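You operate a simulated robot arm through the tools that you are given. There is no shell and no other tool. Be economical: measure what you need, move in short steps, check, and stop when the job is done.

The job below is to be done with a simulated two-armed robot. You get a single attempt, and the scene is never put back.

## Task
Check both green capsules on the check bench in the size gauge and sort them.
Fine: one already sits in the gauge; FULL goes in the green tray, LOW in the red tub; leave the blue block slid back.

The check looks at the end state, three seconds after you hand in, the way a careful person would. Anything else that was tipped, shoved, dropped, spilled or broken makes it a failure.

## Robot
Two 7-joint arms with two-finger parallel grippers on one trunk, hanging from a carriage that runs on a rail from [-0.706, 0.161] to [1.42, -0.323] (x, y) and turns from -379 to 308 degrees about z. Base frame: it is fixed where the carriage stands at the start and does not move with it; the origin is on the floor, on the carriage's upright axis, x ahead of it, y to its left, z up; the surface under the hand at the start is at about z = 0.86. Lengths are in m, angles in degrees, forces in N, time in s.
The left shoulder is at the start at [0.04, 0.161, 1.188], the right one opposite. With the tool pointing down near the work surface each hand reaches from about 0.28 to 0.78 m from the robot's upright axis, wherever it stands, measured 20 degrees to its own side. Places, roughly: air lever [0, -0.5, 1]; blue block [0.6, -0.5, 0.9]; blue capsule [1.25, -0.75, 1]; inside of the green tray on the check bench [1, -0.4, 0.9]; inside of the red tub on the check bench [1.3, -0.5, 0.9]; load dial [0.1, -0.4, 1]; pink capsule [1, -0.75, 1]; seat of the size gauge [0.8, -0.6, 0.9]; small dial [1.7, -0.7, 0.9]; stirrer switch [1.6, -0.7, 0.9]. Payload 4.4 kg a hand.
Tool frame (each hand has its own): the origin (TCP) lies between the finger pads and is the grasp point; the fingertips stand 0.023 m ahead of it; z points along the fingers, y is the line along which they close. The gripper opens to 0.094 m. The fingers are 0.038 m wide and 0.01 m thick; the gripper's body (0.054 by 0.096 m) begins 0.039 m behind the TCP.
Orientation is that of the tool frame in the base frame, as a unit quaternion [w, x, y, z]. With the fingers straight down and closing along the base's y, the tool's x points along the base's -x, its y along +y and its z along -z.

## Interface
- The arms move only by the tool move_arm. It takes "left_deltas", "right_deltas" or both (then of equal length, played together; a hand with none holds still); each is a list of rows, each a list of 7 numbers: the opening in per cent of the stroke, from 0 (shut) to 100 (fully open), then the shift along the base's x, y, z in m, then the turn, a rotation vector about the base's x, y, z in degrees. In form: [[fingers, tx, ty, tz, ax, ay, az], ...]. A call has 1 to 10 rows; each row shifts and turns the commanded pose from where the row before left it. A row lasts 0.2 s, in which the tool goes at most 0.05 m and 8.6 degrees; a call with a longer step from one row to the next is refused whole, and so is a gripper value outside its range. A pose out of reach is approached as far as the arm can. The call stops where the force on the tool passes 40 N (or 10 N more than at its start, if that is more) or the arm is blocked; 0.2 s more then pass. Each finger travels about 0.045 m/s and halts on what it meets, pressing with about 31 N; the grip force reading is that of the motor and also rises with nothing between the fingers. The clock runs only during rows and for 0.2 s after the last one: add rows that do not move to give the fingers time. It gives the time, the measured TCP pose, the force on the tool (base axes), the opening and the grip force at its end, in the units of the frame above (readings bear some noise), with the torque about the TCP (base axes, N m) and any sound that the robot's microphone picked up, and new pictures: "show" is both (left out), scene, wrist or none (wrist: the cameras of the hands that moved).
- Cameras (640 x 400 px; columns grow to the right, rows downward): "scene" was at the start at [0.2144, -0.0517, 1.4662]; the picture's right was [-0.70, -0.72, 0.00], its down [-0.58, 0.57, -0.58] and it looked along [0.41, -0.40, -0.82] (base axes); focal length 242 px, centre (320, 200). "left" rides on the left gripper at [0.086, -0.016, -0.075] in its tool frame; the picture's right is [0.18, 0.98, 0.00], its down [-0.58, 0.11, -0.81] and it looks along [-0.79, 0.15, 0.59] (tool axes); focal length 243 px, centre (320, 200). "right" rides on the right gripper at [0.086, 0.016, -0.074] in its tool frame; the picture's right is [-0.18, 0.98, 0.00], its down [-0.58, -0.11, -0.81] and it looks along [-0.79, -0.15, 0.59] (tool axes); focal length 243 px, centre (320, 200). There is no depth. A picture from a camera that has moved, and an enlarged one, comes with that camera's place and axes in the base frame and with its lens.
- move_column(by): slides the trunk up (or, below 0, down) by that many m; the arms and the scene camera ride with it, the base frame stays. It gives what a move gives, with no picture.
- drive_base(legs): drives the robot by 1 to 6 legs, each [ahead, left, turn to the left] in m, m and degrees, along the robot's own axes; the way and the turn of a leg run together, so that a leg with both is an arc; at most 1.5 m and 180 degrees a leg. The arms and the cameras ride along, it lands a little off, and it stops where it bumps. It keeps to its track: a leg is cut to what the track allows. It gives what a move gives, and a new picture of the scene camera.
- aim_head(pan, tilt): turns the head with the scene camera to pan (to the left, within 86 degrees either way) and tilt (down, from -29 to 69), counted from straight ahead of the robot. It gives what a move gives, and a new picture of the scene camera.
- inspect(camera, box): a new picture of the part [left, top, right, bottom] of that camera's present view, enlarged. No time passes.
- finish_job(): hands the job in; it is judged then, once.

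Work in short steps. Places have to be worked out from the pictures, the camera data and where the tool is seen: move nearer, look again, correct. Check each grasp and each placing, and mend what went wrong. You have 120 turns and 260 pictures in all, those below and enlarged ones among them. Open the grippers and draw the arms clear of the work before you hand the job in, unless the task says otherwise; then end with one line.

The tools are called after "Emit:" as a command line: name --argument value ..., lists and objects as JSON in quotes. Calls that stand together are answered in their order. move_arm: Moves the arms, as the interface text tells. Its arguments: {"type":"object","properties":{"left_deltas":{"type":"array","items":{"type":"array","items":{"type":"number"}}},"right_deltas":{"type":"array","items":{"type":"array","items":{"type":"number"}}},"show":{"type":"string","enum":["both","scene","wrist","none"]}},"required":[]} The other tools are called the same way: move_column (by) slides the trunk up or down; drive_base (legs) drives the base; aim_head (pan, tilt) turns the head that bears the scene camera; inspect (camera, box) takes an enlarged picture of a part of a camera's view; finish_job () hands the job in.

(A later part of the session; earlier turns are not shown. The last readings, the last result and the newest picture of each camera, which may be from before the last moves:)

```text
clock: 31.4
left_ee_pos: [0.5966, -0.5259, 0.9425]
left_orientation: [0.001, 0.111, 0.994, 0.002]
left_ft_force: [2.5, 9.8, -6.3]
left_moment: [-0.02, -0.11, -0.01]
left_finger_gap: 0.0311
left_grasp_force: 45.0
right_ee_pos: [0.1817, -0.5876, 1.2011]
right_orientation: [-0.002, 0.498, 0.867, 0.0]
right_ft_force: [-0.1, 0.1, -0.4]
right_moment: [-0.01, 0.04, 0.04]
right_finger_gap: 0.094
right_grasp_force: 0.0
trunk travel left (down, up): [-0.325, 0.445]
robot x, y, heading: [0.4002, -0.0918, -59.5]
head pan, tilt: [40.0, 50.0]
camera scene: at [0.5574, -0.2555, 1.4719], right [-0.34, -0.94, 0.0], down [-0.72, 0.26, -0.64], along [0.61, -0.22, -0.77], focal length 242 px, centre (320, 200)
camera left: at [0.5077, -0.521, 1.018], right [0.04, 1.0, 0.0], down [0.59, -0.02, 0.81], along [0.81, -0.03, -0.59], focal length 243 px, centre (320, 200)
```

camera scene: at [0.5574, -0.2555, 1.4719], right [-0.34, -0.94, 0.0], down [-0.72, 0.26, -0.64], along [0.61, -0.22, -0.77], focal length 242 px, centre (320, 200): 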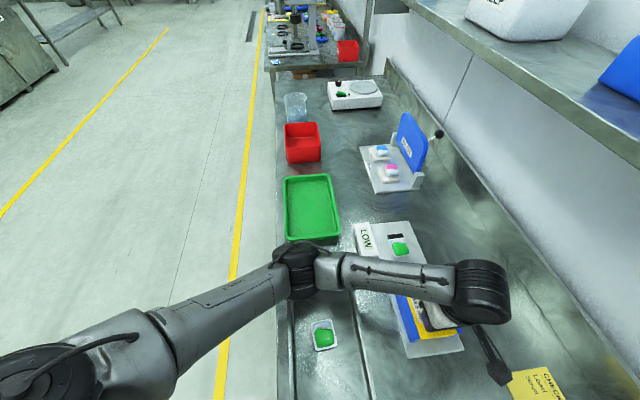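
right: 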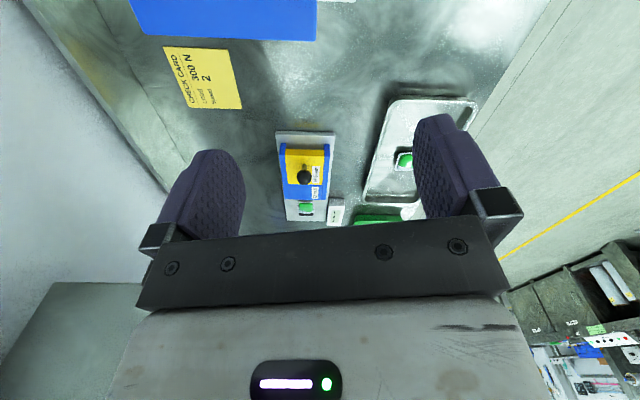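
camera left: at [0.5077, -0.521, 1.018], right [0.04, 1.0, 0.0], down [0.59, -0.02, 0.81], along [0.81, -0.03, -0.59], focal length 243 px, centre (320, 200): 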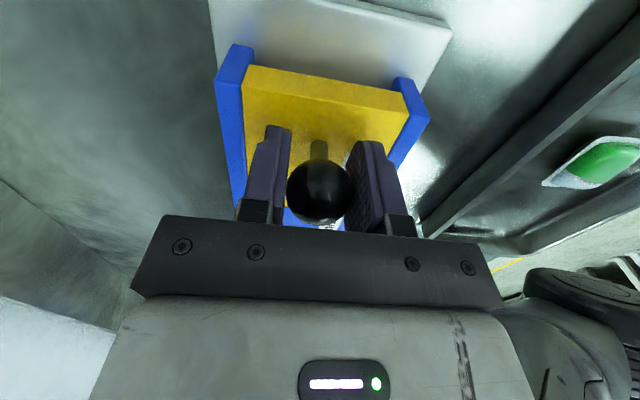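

Block essentially back; 3 mm more, then release and rise, moving toward a spot above the seat.

Emit:
move_arm --left_deltas '[[0, -0.0035, 0.0008, 0, 0, 0, 0], [0, 0, 0, 0, 0, 0, 0], [40, 0, 0, 0, 0, 0, 0], [70, 0, 0, 0, 0, 0, 0], [80, 0, 0, 0, 0, 0, 0], [80, 0, 0, 0, 0, 0, 0], [80, 0, 0, 0.04, 0, 0, 0], [80, 0, 0, 0.04, 0, 0, 0], [80, 0, 0, 0.04, 0, 0, 0]]' --show "none"

Emit:
move_arm --left_deltas '[[80, 0.04, -0.005, 0, 0, 0, 0], [80, 0.04, -0.01, 0, 0, 0, 0], [80, 0.04, -0.01, 0, 0, 0, 0], [80, 0.04, -0.01, 0, 0, 0, 0], [80, 0, 0, 0, 0, 0, 0]]'

Emit:
inspect --camera "left" --box '[200, 0, 440, 150]'

Emit:
inspect --camera "scene" --box '[320, 200, 480, 300]'

```text
clock: 33.5
left_ee_pos: [0.5937, -0.5272, 1.063]
left_orientation: [0.001, 0.111, 0.994, 0.0]
left_ft_force: [0.2, 0.2, -0.3]
left_moment: [-0.01, 0.03, -0.01]
left_finger_gap: 0.0751
left_grasp_force: 0.0
right_ee_pos: [0.1827, -0.5908, 1.2021]
right_orientation: [0.0, 0.497, 0.867, 0.0]
right_ft_force: [-1.0, 0.6, 0.8]
right_moment: [0.0, -0.01, 0.02]
right_finger_gap: 0.0941
right_grasp_force: 0.0
trunk travel left (down, up): [-0.325, 0.445]
robot x, y, heading: [0.4021, -0.0951, -59.7]
head pan, tilt: [40.0, 50.0]
```

```text
clock: 34.6
left_ee_pos: [0.7519, -0.5628, 1.0619]
left_orientation: [-0.001, 0.111, 0.994, 0.001]
left_ft_force: [0.5, 0.1, -0.7]
left_moment: [0.0, 0.03, 0.02]
left_finger_gap: 0.0749
left_grasp_force: 0.0
right_ee_pos: [0.1825, -0.5903, 1.2018]
right_orientation: [0.0, 0.498, 0.867, 0.0]
right_ft_force: [0.2, 0.0, 0.3]
right_moment: [-0.01, -0.01, -0.03]
right_finger_gap: 0.0938
right_grasp_force: 0.1
trunk travel left (down, up): [-0.325, 0.445]
robot x, y, heading: [0.4035, -0.0962, -59.8]
head pan, tilt: [40.0, 50.0]
camera scene: at [0.557, -0.2567, 1.4722], right [-0.34, -0.94, 0.0], down [-0.72, 0.26, -0.64], along [0.6, -0.22, -0.77], focal length 242 px, centre (320, 200)
camera left: at [0.6639, -0.5575, 1.1376], right [0.04, 1.0, 0.0], down [0.59, -0.02, 0.81], along [0.81, -0.03, -0.59], focal length 243 px, centre (320, 200)
```

scene: 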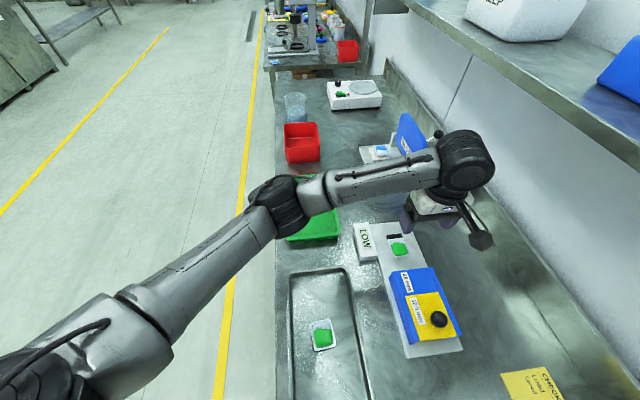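
left: 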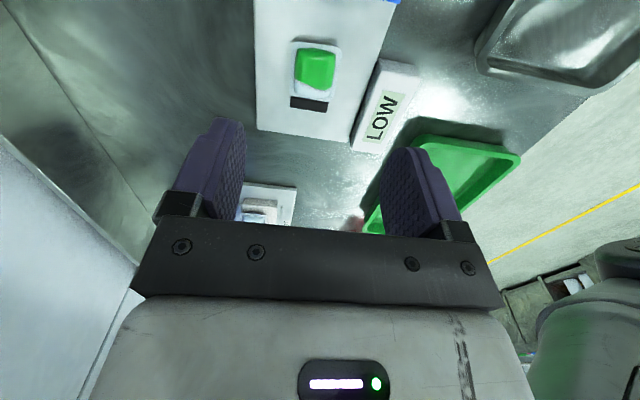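

```text
2.67 times, centred on (320, 75) of left
camera zoom: at [0.6639, -0.5575, 1.1376], right [0.04, 1.0, 0.0], down [0.59, -0.02, 0.81], along [0.81, -0.03, -0.59], focal length 647 px, centre (320, 533)
```

zoom: 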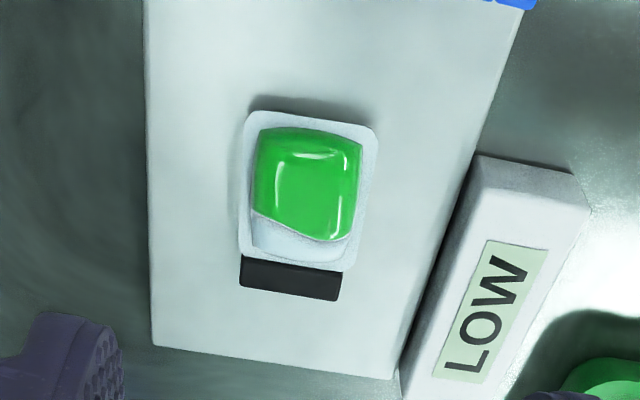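

```text
4.00 times, centred on (400, 250) of scene
camera zoom: at [0.557, -0.2567, 1.4722], right [-0.34, -0.94, 0.0], down [-0.72, 0.26, -0.64], along [0.6, -0.22, -0.77], focal length 969 px, centre (0, 0)
```

zoom: 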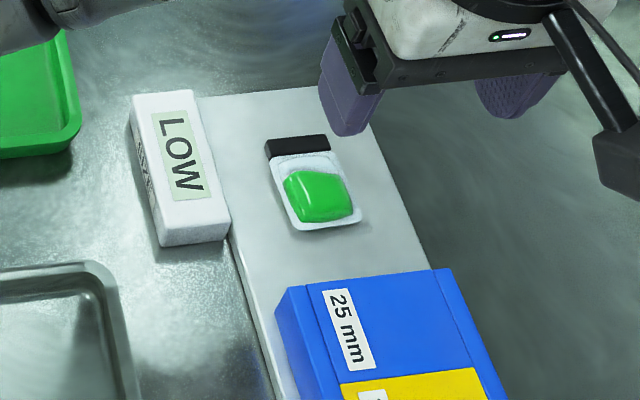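

Capsule centre ≈(0.791, -0.571). I move over it and down to z≈0.92 (tips ~0.897).

Emit:
move_arm --left_deltas '[[100, 0.039, -0.008, 0, 0, 0, 0], [100, 0, 0, -0.05, 0, 0, 0], [100, 0, 0, -0.05, 0, 0, 0], [100, 0, 0, -0.04, 0, 0, 0], [100, 0, 0, 0, 0, 0, 0]]'

Emit:
inspect --camera "left" --box '[160, 50, 480, 250]'

```text
clock: 35.9
left_ee_pos: [0.7931, -0.5697, 0.9248]
left_orientation: [0.0, 0.11, 0.994, 0.0]
left_ft_force: [0.4, 1.0, 0.2]
left_moment: [-0.03, 0.0, 0.05]
left_finger_gap: 0.0939
left_grasp_force: 0.1
right_ee_pos: [0.1831, -0.5904, 1.2018]
right_orientation: [0.0, 0.498, 0.867, -0.001]
right_ft_force: [0.0, 0.2, -0.6]
right_moment: [0.02, 0.0, -0.02]
right_finger_gap: 0.094
right_grasp_force: 0.0
trunk travel left (down, up): [-0.325, 0.445]
robot x, y, heading: [0.4039, -0.0906, -60.0]
head pan, tilt: [40.0, 50.0]
camera scene: at [0.5576, -0.257, 1.4723], right [-0.34, -0.94, 0.0], down [-0.72, 0.26, -0.64], along [0.61, -0.22, -0.77], focal length 242 px, centre (320, 200)
camera left: at [0.7046, -0.5651, 0.9999], right [0.04, 1.0, 0.0], down [0.59, -0.02, 0.81], along [0.81, -0.03, -0.59], focal length 243 px, centre (320, 200)
```

scene: 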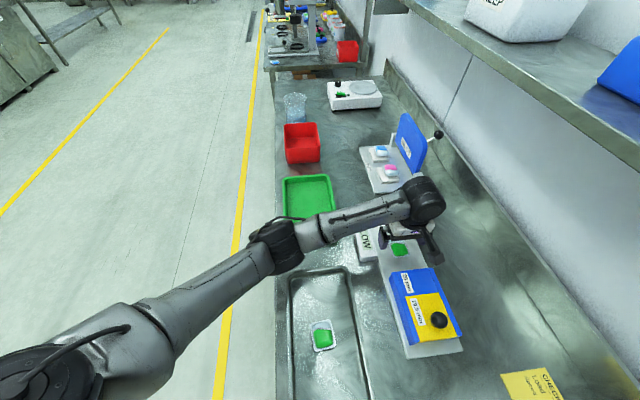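
left: 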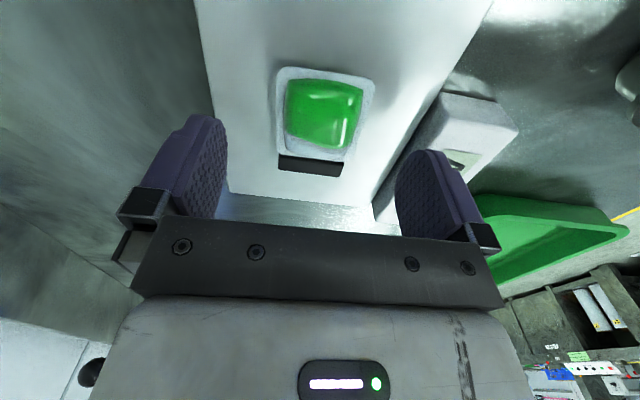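

```text
2.00 times, centred on (320, 150) of left
camera zoom: at [0.7046, -0.5651, 0.9999], right [0.04, 1.0, 0.0], down [0.59, -0.02, 0.81], along [0.81, -0.03, -0.59], focal length 485 px, centre (320, 300)
```

zoom: 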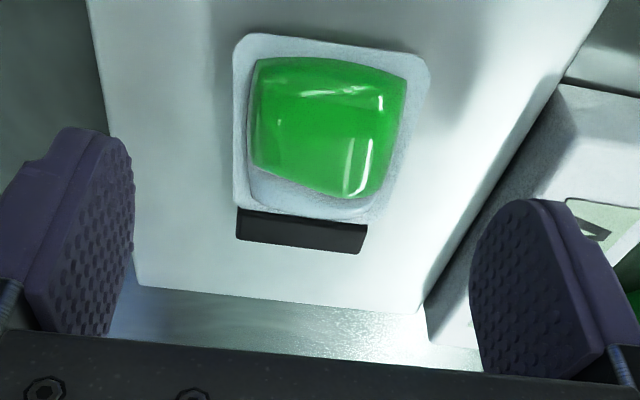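

Aligned. I narrow to 80% (clear of the readout box) and descend carefully to find the plate height.

Emit:
move_arm --left_deltas '[[80, -0.002, 0.001, 0, 0, 0, 0], [80, 0, 0, -0.015, 0, 0, 0], [80, 0, 0, -0.006, 0, 0, 0], [80, 0, 0, -0.003, 0, 0, 0], [80, 0, 0, 0, 0, 0, 0]]' --show "wrist"

```text
clock: 37.0
left_ee_pos: [0.7898, -0.5677, 0.8992]
left_orientation: [0.001, 0.111, 0.994, 0.0]
left_ft_force: [0.0, 0.2, 1.4]
left_moment: [-0.01, 0.01, -0.03]
left_finger_gap: 0.0752
left_grasp_force: 0.0
right_ee_pos: [0.1826, -0.591, 1.2021]
right_orientation: [0.0, 0.498, 0.867, 0.0]
right_ft_force: [0.7, -0.1, -1.1]
right_moment: [-0.01, 0.0, 0.01]
right_finger_gap: 0.0941
right_grasp_force: 0.1
trunk travel left (down, up): [-0.325, 0.445]
robot x, y, heading: [0.4038, -0.0971, -59.8]
head pan, tilt: [40.0, 50.0]
camera left: at [0.702, -0.5634, 0.9746], right [0.04, 1.0, 0.0], down [0.59, -0.02, 0.81], along [0.81, -0.03, -0.59], focal length 243 px, centre (320, 200)
```

left: 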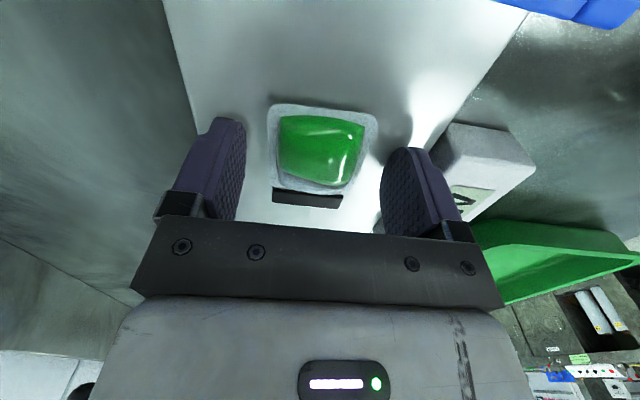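

No contact yet with tips at 0.876; a few more millimetres.

Emit:
move_arm --left_deltas '[[80, 0, 0, -0.002, 0, 0, 0], [80, 0, 0, 0, 0, 0, 0]]' --show "none"

Emit:
move_arm --left_deltas '[[80, 0, 0, -0.002, 0, 0, 0], [80, 0, 0, 0, 0, 0, 0]]' --show "wrist"

```text
clock: 37.6
left_ee_pos: [0.7888, -0.5681, 0.8975]
left_orientation: [0.0, 0.111, 0.994, -0.001]
left_ft_force: [-0.8, 0.9, 3.3]
left_moment: [-0.09, -0.03, 0.01]
left_finger_gap: 0.0748
left_grasp_force: 0.0
right_ee_pos: [0.1822, -0.5904, 1.2025]
right_orientation: [0.001, 0.497, 0.868, 0.0]
right_ft_force: [-0.5, 0.4, -0.8]
right_moment: [-0.01, -0.01, 0.01]
right_finger_gap: 0.0939
right_grasp_force: 0.1
trunk travel left (down, up): [-0.325, 0.445]
robot x, y, heading: [0.3981, -0.0894, -59.8]
head pan, tilt: [40.0, 50.0]
```

```text
clock: 38.2
left_ee_pos: [0.7883, -0.5688, 0.8965]
left_orientation: [-0.001, 0.111, 0.994, -0.001]
left_ft_force: [-6.5, 5.4, 24.9]
left_moment: [1.14, -0.17, 0.38]
left_finger_gap: 0.0773
left_grasp_force: 1.4
right_ee_pos: [0.1816, -0.5909, 1.2022]
right_orientation: [0.0, 0.499, 0.867, 0.0]
right_ft_force: [0.2, -0.8, 0.3]
right_moment: [0.07, -0.01, 0.03]
right_finger_gap: 0.0943
right_grasp_force: 0.0
trunk travel left (down, up): [-0.325, 0.445]
robot x, y, heading: [0.3999, -0.0934, -60.0]
head pan, tilt: [40.0, 50.0]
camera left: at [0.701, -0.5644, 0.9727], right [0.04, 1.0, 0.0], down [0.59, -0.02, 0.81], along [0.81, -0.03, -0.59], focal length 243 px, centre (320, 200)
```

left: 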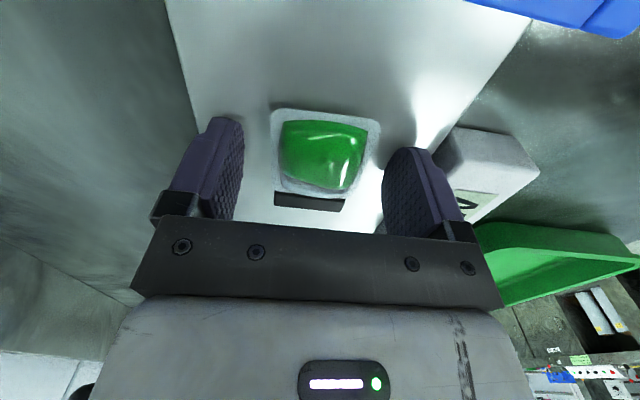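

Touch-down at TCP z≈0.897. Raise 2 mm and close on the capsule.

Emit:
move_arm --left_deltas '[[80, 0.001, 0, 0.003, 0, 0, 0], [60, 0, 0, 0, 0, 0, 0], [45, 0, 0, 0, 0, 0, 0], [30, 0, 0, 0, 0, 0, 0], [30, 0, 0, 0, 0, 0, 0], [30, 0, 0, 0, 0, 0, 0]]' --show "wrist"

```text
clock: 39.6
left_ee_pos: [0.7898, -0.5674, 0.8975]
left_orientation: [-0.001, 0.111, 0.994, 0.001]
left_ft_force: [0.3, 0.9, 0.3]
left_moment: [0.02, 0.03, 0.03]
left_finger_gap: 0.0407
left_grasp_force: 30.9
right_ee_pos: [0.1829, -0.5897, 1.2016]
right_orientation: [0.0, 0.497, 0.868, 0.0]
right_ft_force: [0.2, -0.1, 0.5]
right_moment: [-0.02, 0.0, 0.01]
right_finger_gap: 0.0941
right_grasp_force: 0.1
trunk travel left (down, up): [-0.325, 0.445]
robot x, y, heading: [0.3963, -0.0894, -59.8]
head pan, tilt: [40.0, 50.0]
camera left: at [0.7025, -0.5631, 0.9727], right [0.04, 1.0, 0.0], down [0.59, -0.02, 0.81], along [0.81, -0.03, -0.59], focal length 243 px, centre (320, 200)
```

left: 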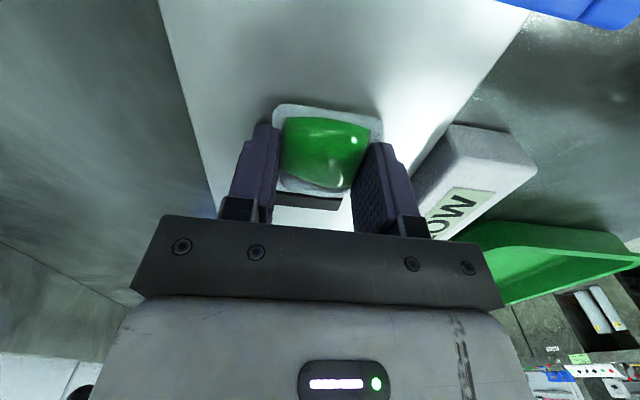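

Gripped (41 mm). Lift straight up, and in parallel pull the parked right hand in toward the robot so it will clear the shelf during the coming drive.

Emit:
move_arm --left_deltas '[[30, 0, 0, 0.02, 0, 0, 0], [30, 0, 0, 0.04, 0, 0, 0], [30, 0, 0, 0.05, 0, 0, 0], [30, 0, 0, 0.05, 0, 0, 0], [30, 0, 0.03, 0.03, 0, 0, 0], [30, 0.02, 0.04, 0, 0, 0, 0], [30, 0.02, 0.04, 0, 0, 0, 0]]' --right_deltas '[[100, 0.022, 0.026, 0.01, 0, 0, 0], [100, 0.022, 0.026, 0.01, 0, 0, 0], [100, 0.022, 0.026, 0.01, 0, 0, 0], [100, 0.022, 0.026, 0.01, 0, 0, 0], [100, 0.022, 0.026, 0.01, 0, 0, 0], [100, 0.02, 0.026, 0, 0, 0, 0], [100, 0, 0, 0, 0, 0, 0]]'

Emit:
aim_head --pan 20 --tilt 45

```text
clock: 41.2
left_ee_pos: [0.8306, -0.4563, 1.0867]
left_orientation: [0.0, 0.11, 0.994, 0.0]
left_ft_force: [0.1, 1.0, 0.2]
left_moment: [0.0, -0.05, 0.01]
left_finger_gap: 0.0407
left_grasp_force: 31.0
right_ee_pos: [0.3134, -0.4309, 1.2518]
right_orientation: [-0.001, 0.498, 0.867, 0.0]
right_ft_force: [-1.0, -0.7, 0.7]
right_moment: [-0.04, 0.0, 0.03]
right_finger_gap: 0.094
right_grasp_force: 0.1
trunk travel left (down, up): [-0.325, 0.445]
robot x, y, heading: [0.3996, -0.0946, -59.8]
head pan, tilt: [40.0, 50.0]
camera scene: at [0.5575, -0.2562, 1.4721], right [-0.34, -0.94, 0.0], down [-0.72, 0.26, -0.64], along [0.61, -0.22, -0.77], focal length 242 px, centre (320, 200)
camera right: at [0.283, -0.3485, 1.3248], right [0.94, 0.34, 0.0], down [0.2, -0.56, 0.81], along [0.27, -0.76, -0.59], focal length 243 px, centre (320, 200)
camera left: at [0.7432, -0.451, 1.1625], right [0.04, 1.0, 0.0], down [0.59, -0.02, 0.81], along [0.81, -0.03, -0.59], focal length 243 px, centre (320, 200)
```

scene: 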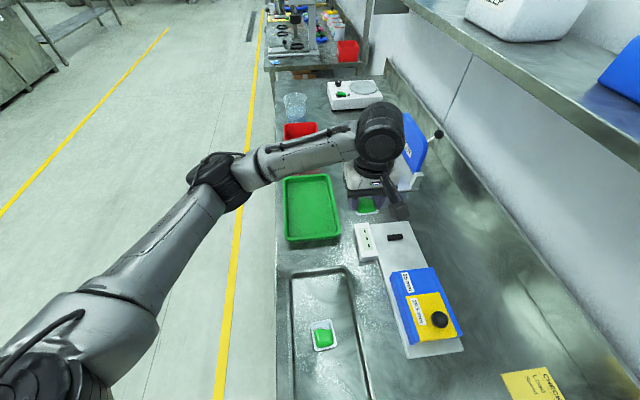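
right: 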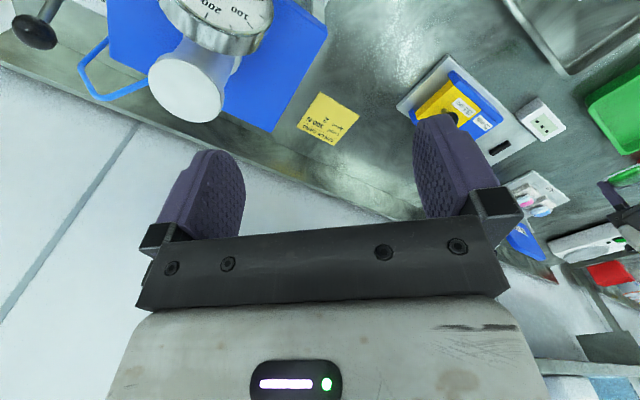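
left: 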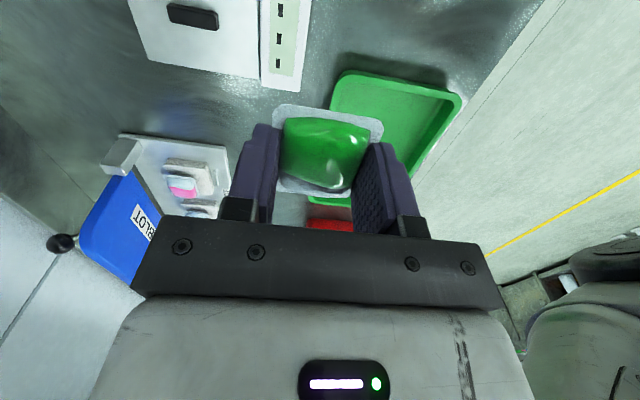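

```text
clock: 42.1
left_ee_pos: [0.8306, -0.4572, 1.0877]
left_orientation: [0.0, 0.111, 0.994, 0.0]
left_ft_force: [0.1, 0.1, -0.9]
left_moment: [0.0, 0.01, -0.02]
left_finger_gap: 0.0408
left_grasp_force: 31.1
right_ee_pos: [0.3119, -0.4335, 1.2512]
right_orientation: [0.0, 0.498, 0.867, 0.0]
right_ft_force: [-0.1, 0.4, 0.0]
right_moment: [-0.01, -0.03, 0.03]
right_finger_gap: 0.0941
right_grasp_force: 0.1
trunk travel left (down, up): [-0.325, 0.445]
robot x, y, heading: [0.4017, -0.0893, -59.6]
head pan, tilt: [20.0, 45.0]
camera scene: at [0.5473, -0.2826, 1.4791], right [-0.64, -0.77, 0.0], down [-0.54, 0.45, -0.71], along [0.54, -0.45, -0.71], focal length 242 px, centre (320, 200)
```

scene: 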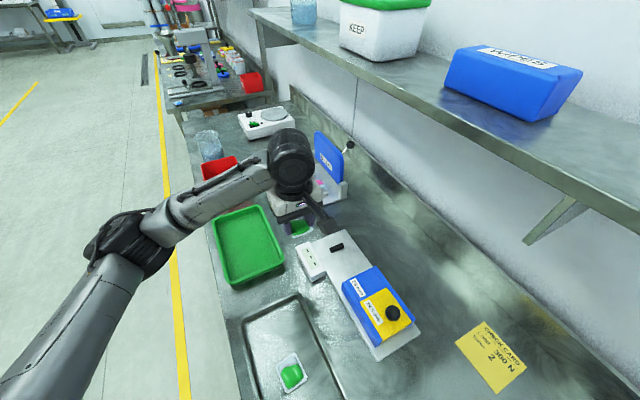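

Capsule held and readout cleared. I shift the left hand slightly toward the aisle and drive 0.36 m further along the rail.

Emit:
move_arm --left_deltas '[[30, 0.02, 0.04, 0.02, 0, 0, 0], [30, 0, 0, 0, 0, 0, 0]]' --show "none"

Emit:
drive_base --legs '[[0.245, 0.264, 0]]'

```text
clock: 42.7
left_ee_pos: [0.8504, -0.4169, 1.1076]
left_orientation: [-0.001, 0.111, 0.994, 0.001]
left_ft_force: [-0.6, -0.3, 0.2]
left_moment: [0.02, -0.02, 0.02]
left_finger_gap: 0.0406
left_grasp_force: 31.0
right_ee_pos: [0.3105, -0.4332, 1.2509]
right_orientation: [0.0, 0.497, 0.868, -0.001]
right_ft_force: [-0.2, 0.3, -0.4]
right_moment: [0.02, -0.03, 0.0]
right_finger_gap: 0.0939
right_grasp_force: 0.0
trunk travel left (down, up): [-0.325, 0.445]
robot x, y, heading: [0.4026, -0.0915, -59.9]
head pan, tilt: [20.0, 45.0]
```

```text
clock: 45.0
left_ee_pos: [1.2053, -0.4964, 1.1073]
left_orientation: [0.0, 0.111, 0.994, 0.0]
left_ft_force: [-0.6, 0.6, -0.2]
left_moment: [-0.02, 0.0, 0.0]
left_finger_gap: 0.0408
left_grasp_force: 30.9
right_ee_pos: [0.6632, -0.5129, 1.2517]
right_orientation: [0.0, 0.498, 0.867, 0.0]
right_ft_force: [-0.3, -0.5, 0.3]
right_moment: [0.03, -0.01, -0.05]
right_finger_gap: 0.0937
right_grasp_force: 0.0
trunk travel left (down, up): [-0.325, 0.445]
robot x, y, heading: [0.7513, -0.1721, -59.5]
head pan, tilt: [20.0, 45.0]
camera scene: at [0.8992, -0.3626, 1.4792], right [-0.64, -0.77, 0.0], down [-0.54, 0.45, -0.71], along [0.54, -0.45, -0.71], focal length 242 px, centre (320, 200)
```

scene: 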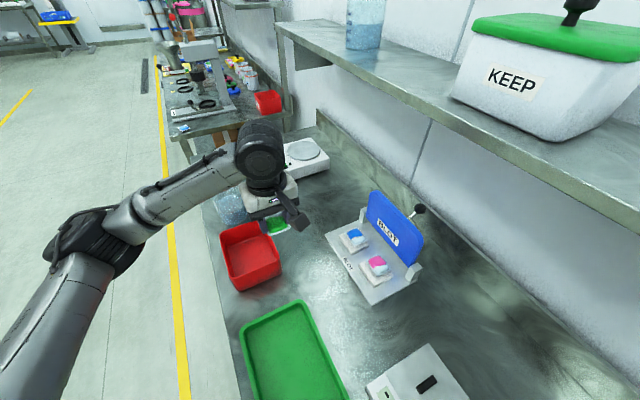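

Tub centre ≈(1.30, -0.45). I move above it and check with both cameras.

Emit:
move_arm --left_deltas '[[30, 0.04, 0.02, 0, 0, 0, 0], [30, 0.04, 0.02, 0, 0, 0, 0], [30, 0.014, 0.006, 0, 0, 0, 0], [30, 0, 0, -0.03, 0, 0, 0], [30, 0, 0, -0.03, 0, 0, 0], [30, 0, 0, 0, 0, 0, 0]]'

```text
clock: 46.4
left_ee_pos: [1.2954, -0.4507, 1.0466]
left_orientation: [0.0, 0.111, 0.994, 0.0]
left_ft_force: [-0.2, -0.7, -0.3]
left_moment: [0.0, 0.02, 0.01]
left_finger_gap: 0.041
left_grasp_force: 31.3
right_ee_pos: [0.6642, -0.5127, 1.2509]
right_orientation: [0.0, 0.497, 0.867, 0.0]
right_ft_force: [-0.2, 0.5, -0.3]
right_moment: [0.01, 0.03, 0.04]
right_finger_gap: 0.0941
right_grasp_force: 0.0
trunk travel left (down, up): [-0.325, 0.445]
robot x, y, heading: [0.7535, -0.1714, -59.9]
head pan, tilt: [20.0, 45.0]
camera scene: at [0.899, -0.3626, 1.4792], right [-0.64, -0.77, 0.0], down [-0.54, 0.45, -0.71], along [0.54, -0.45, -0.71], focal length 242 px, centre (320, 200)
camera left: at [1.2079, -0.4451, 1.123], right [0.04, 1.0, 0.0], down [0.59, -0.02, 0.81], along [0.81, -0.03, -0.59], focal length 243 px, centre (320, 200)
```

scene: 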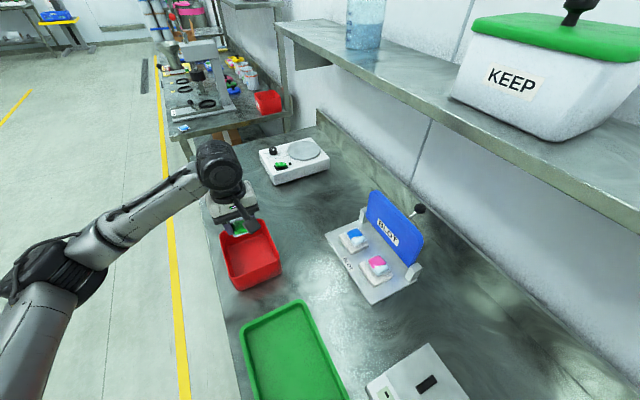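
left: 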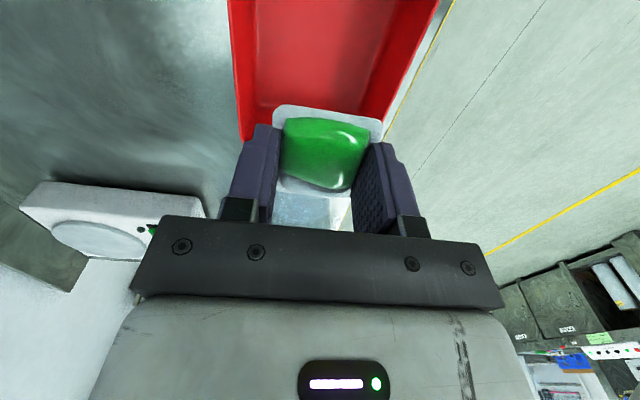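

The wrist view puts the TCP near the tub's middle (x 1.21–1.37, y centred). Descend to z≈0.92 and check.

Emit:
move_arm --left_deltas '[[30, -0.005, 0, -0.04, 0, 0, 0], [30, 0, 0, -0.04, 0, 0, 0], [30, 0, 0, -0.04, 0, 0, 0], [30, 0, 0, 0, 0, 0, 0]]'

```text
clock: 47.4
left_ee_pos: [1.2912, -0.4491, 0.9275]
left_orientation: [0.0, 0.111, 0.994, 0.0]
left_ft_force: [0.0, 0.3, 0.6]
left_moment: [0.0, 0.01, 0.0]
left_finger_gap: 0.0409
left_grasp_force: 31.2
right_ee_pos: [0.6633, -0.5121, 1.2514]
right_orientation: [0.0, 0.498, 0.867, 0.0]
right_ft_force: [0.9, -0.8, 0.0]
right_moment: [-0.03, 0.01, -0.01]
right_finger_gap: 0.094
right_grasp_force: 0.0
trunk travel left (down, up): [-0.325, 0.445]
robot x, y, heading: [0.7533, -0.1706, -59.8]
head pan, tilt: [20.0, 45.0]
camera scene: at [0.8992, -0.3626, 1.4792], right [-0.64, -0.77, 0.0], down [-0.54, 0.45, -0.71], along [0.54, -0.45, -0.71], focal length 242 px, centre (320, 200)
camera left: at [1.2033, -0.4442, 1.0028], right [0.04, 1.0, 0.0], down [0.59, -0.02, 0.81], along [0.81, -0.03, -0.59], focal length 243 px, centre (320, 200)
```

scene: 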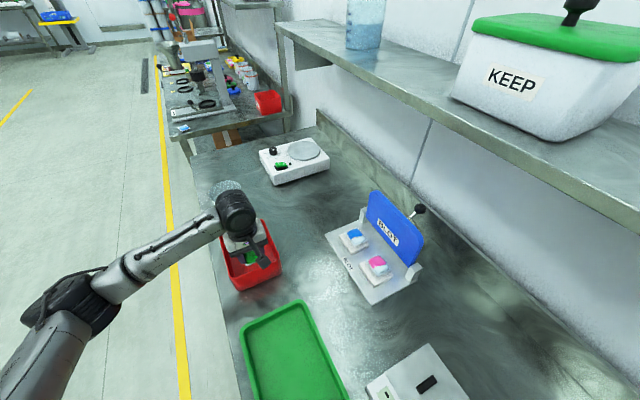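
left: 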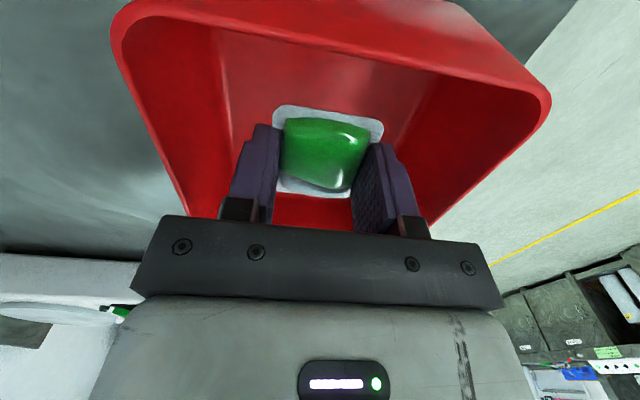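

The capsule is inside the tub, well clear of the walls. Lower until touch.

Emit:
move_arm --left_deltas '[[30, 0, 0, -0.012, 0, 0, 0], [30, 0, 0, -0.006, 0, 0, 0], [30, 0, 0, -0.004, 0, 0, 0], [30, 0, 0, -0.003, 0, 0, 0], [30, 0, 0, 0, 0, 0, 0]]' --show "wrist"

```text
clock: 48.6
left_ee_pos: [1.2923, -0.4497, 0.9035]
left_orientation: [0.0, 0.111, 0.994, 0.0]
left_ft_force: [0.9, 0.0, 0.2]
left_moment: [-0.01, -0.03, 0.0]
left_finger_gap: 0.041
left_grasp_force: 31.1
right_ee_pos: [0.6633, -0.5131, 1.2508]
right_orientation: [0.0, 0.498, 0.867, -0.001]
right_ft_force: [-0.6, -0.4, 0.0]
right_moment: [0.01, 0.01, 0.01]
right_finger_gap: 0.0939
right_grasp_force: 0.0
trunk travel left (down, up): [-0.325, 0.445]
robot x, y, heading: [0.7518, -0.1718, -59.7]
head pan, tilt: [20.0, 45.0]
camera left: at [1.2034, -0.4456, 0.9784], right [0.04, 1.0, 0.0], down [0.59, -0.02, 0.81], along [0.81, -0.03, -0.59], focal length 243 px, centre (320, 200)
```

left: 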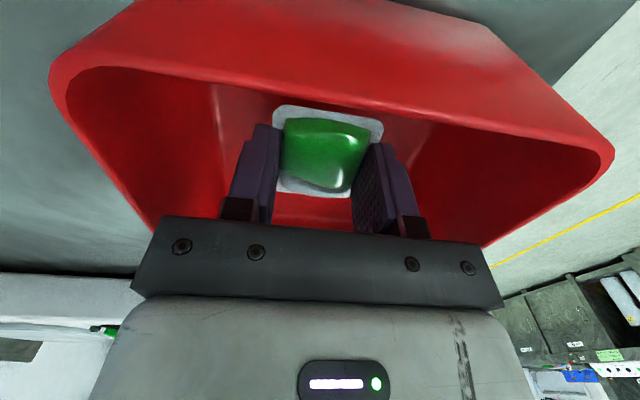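

No touch yet; a few more millimetres.

Emit:
move_arm --left_deltas '[[30, 0, 0, -0.003, 0, 0, 0], [30, 0, 0, -0.002, 0, 0, 0], [30, 0, 0, -0.002, 0, 0, 0], [30, 0, 0, 0, 0, 0, 0]]' --show "none"

```text
clock: 49.6
left_ee_pos: [1.292, -0.4505, 0.8957]
left_orientation: [0.0, 0.111, 0.994, 0.0]
left_ft_force: [0.4, 0.6, -0.6]
left_moment: [0.02, 0.0, 0.02]
left_finger_gap: 0.0406
left_grasp_force: 31.3
right_ee_pos: [0.6631, -0.5119, 1.2513]
right_orientation: [0.0, 0.498, 0.867, -0.001]
right_ft_force: [0.4, 0.4, 0.0]
right_moment: [-0.03, 0.04, -0.03]
right_finger_gap: 0.0939
right_grasp_force: 0.0
trunk travel left (down, up): [-0.325, 0.445]
robot x, y, heading: [0.7531, -0.1735, -59.8]
head pan, tilt: [20.0, 45.0]
```

Emit:
move_arm --left_deltas '[[30, 0, 0, -0.002, 0, 0, 0], [30, 0, 0, -0.002, 0, 0, 0], [30, 0, 0, 0, 0, 0, 0]]' --show "none"

Emit:
move_arm --left_deltas '[[30, 0, 0, -0.002, 0, 0, 0], [30, 0, 0, 0, 0, 0, 0]]' --show "wrist"

```text
clock: 50.4
left_ee_pos: [1.2925, -0.4507, 0.8925]
left_orientation: [0.0, 0.111, 0.994, 0.0]
left_ft_force: [-0.1, 0.1, 0.3]
left_moment: [-0.02, 0.03, 0.01]
left_finger_gap: 0.0408
left_grasp_force: 31.0
right_ee_pos: [0.6641, -0.512, 1.2509]
right_orientation: [0.0, 0.498, 0.867, 0.0]
right_ft_force: [0.3, 0.4, -0.3]
right_moment: [-0.01, -0.02, -0.06]
right_finger_gap: 0.094
right_grasp_force: 0.1
trunk travel left (down, up): [-0.325, 0.445]
robot x, y, heading: [0.7532, -0.1735, -59.7]
head pan, tilt: [20.0, 45.0]
```

```text
clock: 51.0
left_ee_pos: [1.2935, -0.4505, 0.8909]
left_orientation: [0.0, 0.11, 0.994, -0.001]
left_ft_force: [-0.2, -0.2, -0.1]
left_moment: [0.0, 0.0, 0.05]
left_finger_gap: 0.0409
left_grasp_force: 31.1
right_ee_pos: [0.6638, -0.5121, 1.2509]
right_orientation: [0.0, 0.497, 0.868, 0.0]
right_ft_force: [-0.9, -0.5, -0.8]
right_moment: [0.02, -0.01, 0.02]
right_finger_gap: 0.0944
right_grasp_force: 0.1
trunk travel left (down, up): [-0.325, 0.445]
robot x, y, heading: [0.7525, -0.1738, -59.6]
head pan, tilt: [20.0, 45.0]
camera left: at [1.2041, -0.4455, 0.9659], right [0.04, 1.0, 0.0], down [0.59, -0.02, 0.81], along [0.81, -0.03, -0.59], focal length 243 px, centre (320, 200)
```

left: 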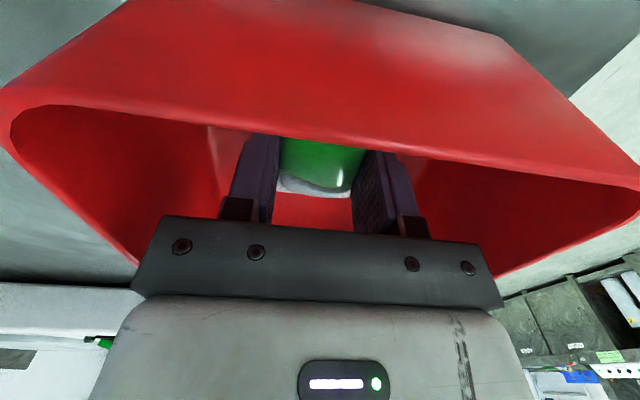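

Capsule base is within a few mm of the floor and the camera nears the rim, so I release here and rise.

Emit:
move_arm --left_deltas '[[45, 0, 0, 0, 0, 0, 0], [60, 0, 0, 0, 0, 0, 0], [60, 0, 0, 0, 0, 0, 0], [60, 0, 0, 0.03, 0, 0, 0], [60, 0, 0, 0.05, 0, 0, 0], [60, 0, 0, 0.05, 0, 0, 0], [60, 0, 0, 0.05, 0, 0, 0], [60, 0, 0, 0, 0, 0, 0]]'

```text
clock: 52.8
left_ee_pos: [1.2921, -0.4493, 1.0712]
left_orientation: [-0.001, 0.111, 0.994, 0.001]
left_ft_force: [0.6, -0.2, 0.0]
left_moment: [-0.03, 0.03, -0.03]
left_finger_gap: 0.0562
left_grasp_force: 0.0
right_ee_pos: [0.6635, -0.5116, 1.2513]
right_orientation: [0.0, 0.498, 0.867, -0.001]
right_ft_force: [-0.1, -0.6, 0.9]
right_moment: [0.0, 0.01, -0.01]
right_finger_gap: 0.0939
right_grasp_force: 0.2
trunk travel left (down, up): [-0.325, 0.445]
robot x, y, heading: [0.7521, -0.1685, -59.4]
head pan, tilt: [20.0, 45.0]
camera scene: at [0.8986, -0.3624, 1.479], right [-0.64, -0.77, 0.0], down [-0.54, 0.45, -0.71], along [0.54, -0.45, -0.71], focal length 242 px, centre (320, 200)
camera left: at [1.2043, -0.4441, 1.147], right [0.04, 1.0, 0.0], down [0.59, -0.02, 0.81], along [0.81, -0.03, -0.59], focal length 243 px, centre (320, 200)
```

scene: 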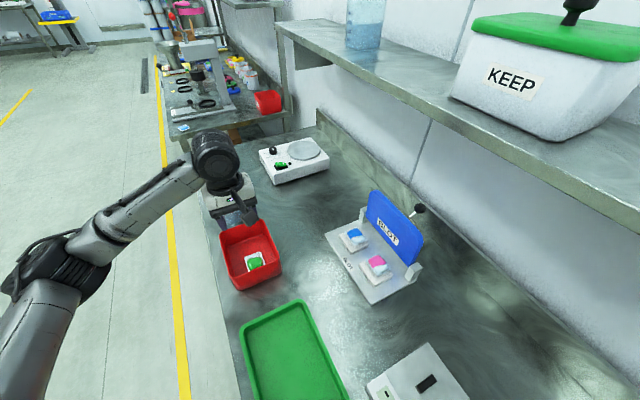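
left: 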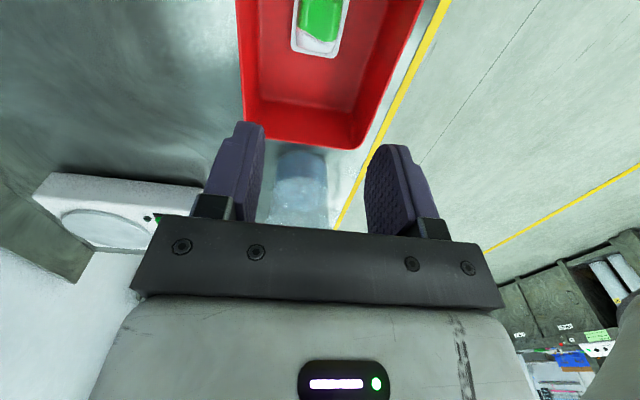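

LOW capsule sits upright in the red tub. I pull the hand in and drive back along the rail for the pan capsule.

Emit:
move_arm --left_deltas '[[60, -0.045, 0, 0.03, 0, 0, 0], [60, -0.045, 0.03, 0, 0, 0, 0], [60, 0, 0, 0, 0, 0, 0]]' --show "none"

Emit:
drive_base --legs '[[-0.265, -0.286, 0]]'

```text
refused: row 1 steps farther than a row can; nothing moved
```

```text
clock: 55.2
left_ee_pos: [0.9148, -0.3645, 1.0708]
left_orientation: [-0.001, 0.112, 0.994, 0.001]
left_ft_force: [0.2, 0.0, -0.3]
left_moment: [0.02, -0.05, 0.01]
left_finger_gap: 0.0564
left_grasp_force: 0.0
right_ee_pos: [0.2846, -0.4265, 1.2508]
right_orientation: [0.0, 0.5, 0.866, -0.001]
right_ft_force: [-0.1, 0.7, 0.1]
right_moment: [0.01, 0.0, -0.01]
right_finger_gap: 0.0942
right_grasp_force: 0.1
trunk travel left (down, up): [-0.325, 0.445]
robot x, y, heading: [0.3784, -0.0878, -59.9]
head pan, tilt: [20.0, 45.0]
camera scene: at [0.5215, -0.2774, 1.479], right [-0.64, -0.77, 0.0], down [-0.54, 0.45, -0.71], along [0.54, -0.45, -0.71], focal length 242 px, centre (320, 200)
```

scene: 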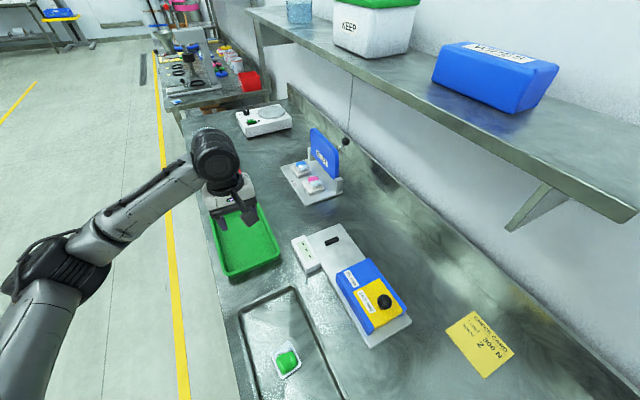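

The drive went fine. I bring the hand above the pan capsule (≈(0.660, -0.302)) at z≈1.07.

Emit:
move_arm --left_deltas '[[90, -0.038, 0.009, 0, 0, 0, 0], [90, -0.038, 0.009, 0, 0, 0, 0], [90, -0.038, 0.009, 0, 0, 0, 0], [90, -0.038, 0.009, 0, 0, 0, 0], [90, -0.038, 0.009, 0, 0, 0, 0], [90, -0.038, 0.009, 0, 0, 0, 0], [90, -0.038, 0.009, 0, 0, 0, 0], [90, 0, 0, 0, 0, 0, 0]]'

Emit:
inspect --camera "left" --box '[200, 0, 440, 150]'

```text
clock: 57.0
left_ee_pos: [0.6501, -0.3011, 1.0716]
left_orientation: [0.0, 0.113, 0.994, 0.0]
left_ft_force: [-0.2, 0.6, 0.5]
left_moment: [0.0, -0.02, 0.0]
left_finger_gap: 0.0848
left_grasp_force: 0.1
right_ee_pos: [0.2859, -0.4272, 1.2494]
right_orientation: [0.0, 0.499, 0.867, 0.0]
right_ft_force: [0.4, 0.1, 0.8]
right_moment: [0.02, -0.04, -0.01]
right_finger_gap: 0.0939
right_grasp_force: 0.2
trunk travel left (down, up): [-0.325, 0.445]
robot x, y, heading: [0.3762, -0.0822, -59.8]
head pan, tilt: [20.0, 45.0]
camera scene: at [0.5221, -0.2773, 1.4791], right [-0.64, -0.77, 0.0], down [-0.54, 0.45, -0.71], along [0.54, -0.45, -0.71], focal length 242 px, centre (320, 200)
camera left: at [0.5605, -0.2969, 1.147], right [0.04, 1.0, 0.0], down [0.59, -0.02, 0.81], along [0.81, -0.03, -0.59], focal length 243 px, centre (320, 200)
```

scene: 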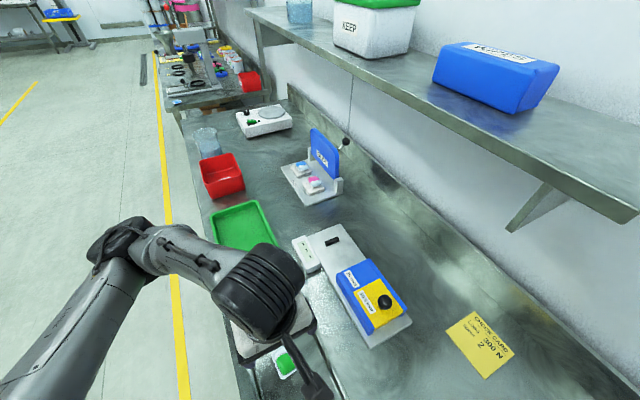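
left: 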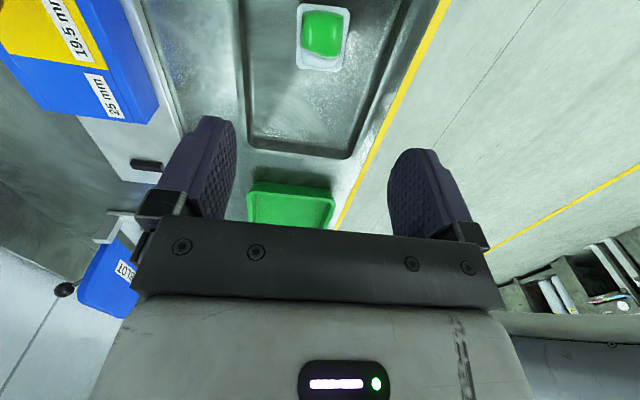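

```text
2.67 times, centred on (320, 75) of left
camera zoom: at [0.5605, -0.2969, 1.147], right [0.04, 1.0, 0.0], down [0.59, -0.02, 0.81], along [0.81, -0.03, -0.59], focal length 647 px, centre (320, 533)
```

zoom: 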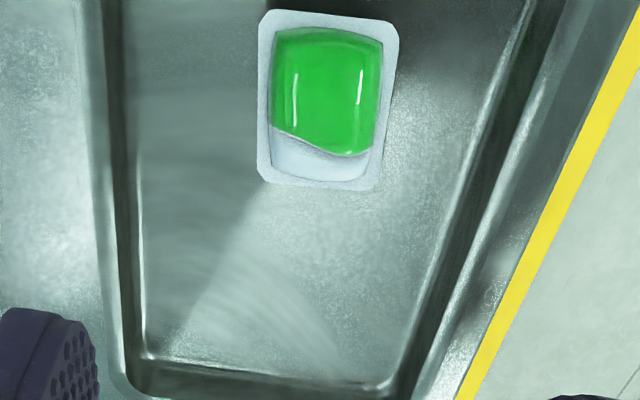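

Pan capsule centre ≈(0.662, -0.299), rotated ≈6° relative to the tool. I align (+6°) and descend to z≈0.92.

Emit:
move_arm --left_deltas '[[80, 0.0115, 0.0024, 0, 0, 0, 6], [80, 0, 0, -0.05, 0, 0, 0], [80, 0, 0, -0.05, 0, 0, 0], [80, 0, 0, -0.045, 0, 0, 0], [80, 0, 0, 0, 0, 0, 0]]' --show "wrist"

Emit:
inspect --camera "left" --box '[160, 50, 480, 250]'

```text
clock: 58.2
left_ee_pos: [0.6613, -0.2999, 0.9252]
left_orientation: [0.0, 0.06, 0.998, 0.0]
left_ft_force: [0.1, -0.6, -1.1]
left_moment: [-0.01, -0.01, 0.0]
left_finger_gap: 0.0752
left_grasp_force: 0.1
right_ee_pos: [0.2864, -0.4264, 1.2518]
right_orientation: [0.0, 0.5, 0.866, 0.001]
right_ft_force: [-0.7, 0.5, 0.6]
right_moment: [-0.04, -0.01, 0.01]
right_finger_gap: 0.0941
right_grasp_force: 0.0
trunk travel left (down, up): [-0.325, 0.445]
robot x, y, heading: [0.3785, -0.087, -60.2]
head pan, tilt: [20.0, 45.0]
camera left: at [0.5729, -0.3041, 1.001], right [-0.06, 1.0, 0.0], down [0.59, 0.04, 0.81], along [0.8, 0.05, -0.59], focal length 243 px, centre (320, 200)
```

left: 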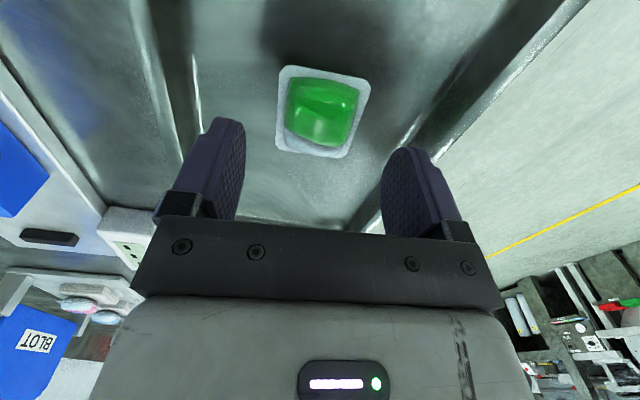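

```text
2.00 times, centred on (320, 150) of left
camera zoom: at [0.5729, -0.3041, 1.001], right [-0.06, 1.0, 0.0], down [0.59, 0.04, 0.81], along [0.8, 0.05, -0.59], focal length 485 px, centre (320, 300)
```

zoom: 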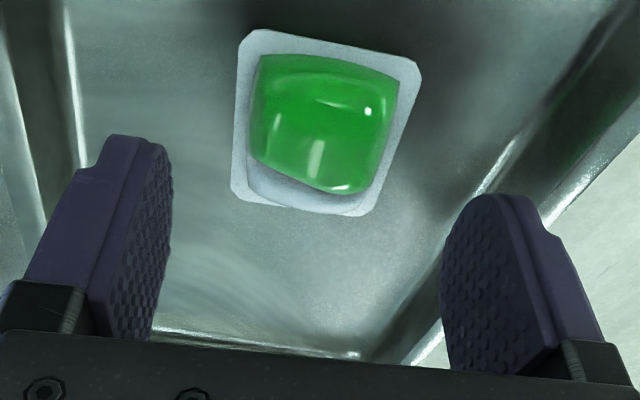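

Capsule is at ~80.5°, so I turn back 3°, nudge +3 mm x, and descend with touch detection.

Emit:
move_arm --left_deltas '[[80, 0.003, 0, 0, 0, 0, -3], [80, 0, 0, -0.015, 0, 0, 0], [80, 0, 0, -0.008, 0, 0, 0], [80, 0, 0, -0.003, 0, 0, 0], [80, 0, 0, -0.002, 0, 0, 0], [80, 0, 0, 0, 0, 0, 0]]' --show "wrist"

```text
clock: 59.6
left_ee_pos: [0.6643, -0.2999, 0.8984]
left_orientation: [0.0, 0.087, 0.996, 0.0]
left_ft_force: [1.0, 0.3, -0.3]
left_moment: [0.0, 0.0, 0.01]
left_finger_gap: 0.0752
left_grasp_force: 0.1
right_ee_pos: [0.2855, -0.4273, 1.2515]
right_orientation: [0.0, 0.499, 0.866, 0.0]
right_ft_force: [0.2, -0.5, -0.9]
right_moment: [-0.01, 0.0, 0.0]
right_finger_gap: 0.0942
right_grasp_force: 0.1
trunk travel left (down, up): [-0.325, 0.445]
robot x, y, heading: [0.3767, -0.0831, -60.2]
head pan, tilt: [20.0, 45.0]
camera left: at [0.5763, -0.2999, 0.9738], right [-0.01, 1.0, 0.0], down [0.59, 0.01, 0.81], along [0.81, 0.01, -0.59], focal length 243 px, centre (320, 200)
```

left: 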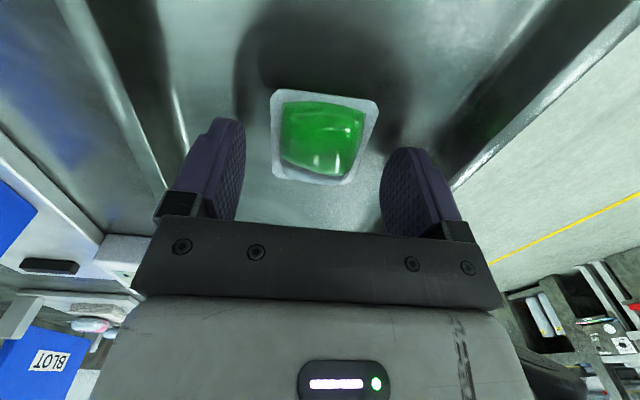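

Floor is still a few mm lower (capsule appears higher in the frame). Continue.

Emit:
move_arm --left_deltas '[[80, 0, 0, -0.004, 0, 0, 0], [80, 0, 0, -0.001, 0, 0, 0], [80, 0, 0, 0, 0, 0, 0]]' --show "none"

Emit:
move_arm --left_deltas '[[80, 0, 0, -0.002, 0, 0, 0], [80, 0, 0, 0, 0, 0, 0]]' --show "none"

Emit:
move_arm --left_deltas '[[80, 0, 0, -0.002, 0, 0, 0], [80, 0, 0, 0, 0, 0, 0]]' --show "wrist"

```text
clock: 60.4
left_ee_pos: [0.6646, -0.3001, 0.8936]
left_orientation: [0.0, 0.086, 0.996, 0.0]
left_ft_force: [-0.1, -0.6, -1.1]
left_moment: [0.03, -0.05, 0.03]
left_finger_gap: 0.075
left_grasp_force: 0.2
right_ee_pos: [0.2859, -0.4262, 1.2518]
right_orientation: [0.0, 0.499, 0.866, 0.0]
right_ft_force: [0.2, -0.2, -1.1]
right_moment: [0.0, 0.0, 0.0]
right_finger_gap: 0.094
right_grasp_force: 0.1
trunk travel left (down, up): [-0.325, 0.445]
robot x, y, heading: [0.3751, -0.0851, -60.0]
head pan, tilt: [20.0, 45.0]
```

```text
clock: 61.0
left_ee_pos: [0.6645, -0.2999, 0.8912]
left_orientation: [0.0, 0.087, 0.996, 0.0]
left_ft_force: [-0.5, 1.2, -1.2]
left_moment: [-0.04, 0.0, 0.02]
left_finger_gap: 0.0752
left_grasp_force: 0.0
right_ee_pos: [0.2856, -0.4269, 1.2511]
right_orientation: [0.0, 0.499, 0.866, 0.001]
right_ft_force: [0.7, 0.6, -0.5]
right_moment: [0.01, 0.0, -0.01]
right_finger_gap: 0.094
right_grasp_force: 0.1
trunk travel left (down, up): [-0.325, 0.445]
robot x, y, heading: [0.3749, -0.0867, -59.7]
head pan, tilt: [20.0, 45.0]
```

```text
clock: 61.6
left_ee_pos: [0.6655, -0.2983, 0.8892]
left_orientation: [-0.001, 0.087, 0.996, 0.0]
left_ft_force: [1.1, -0.6, 0.2]
left_moment: [0.0, 0.0, 0.02]
left_finger_gap: 0.0752
left_grasp_force: 0.1
right_ee_pos: [0.2855, -0.4276, 1.2508]
right_orientation: [0.0, 0.5, 0.866, 0.0]
right_ft_force: [1.1, 0.0, 0.1]
right_moment: [0.02, 0.0, 0.0]
right_finger_gap: 0.0942
right_grasp_force: 0.1
trunk travel left (down, up): [-0.325, 0.445]
robot x, y, heading: [0.3746, -0.0852, -59.9]
head pan, tilt: [20.0, 45.0]
camera left: at [0.5763, -0.2992, 0.9648], right [-0.01, 1.0, 0.0], down [0.59, 0.01, 0.81], along [0.81, 0.01, -0.59], focal length 243 px, centre (320, 200)
```

left: 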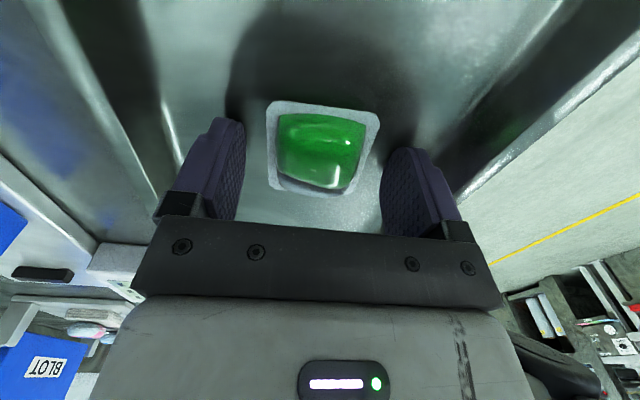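

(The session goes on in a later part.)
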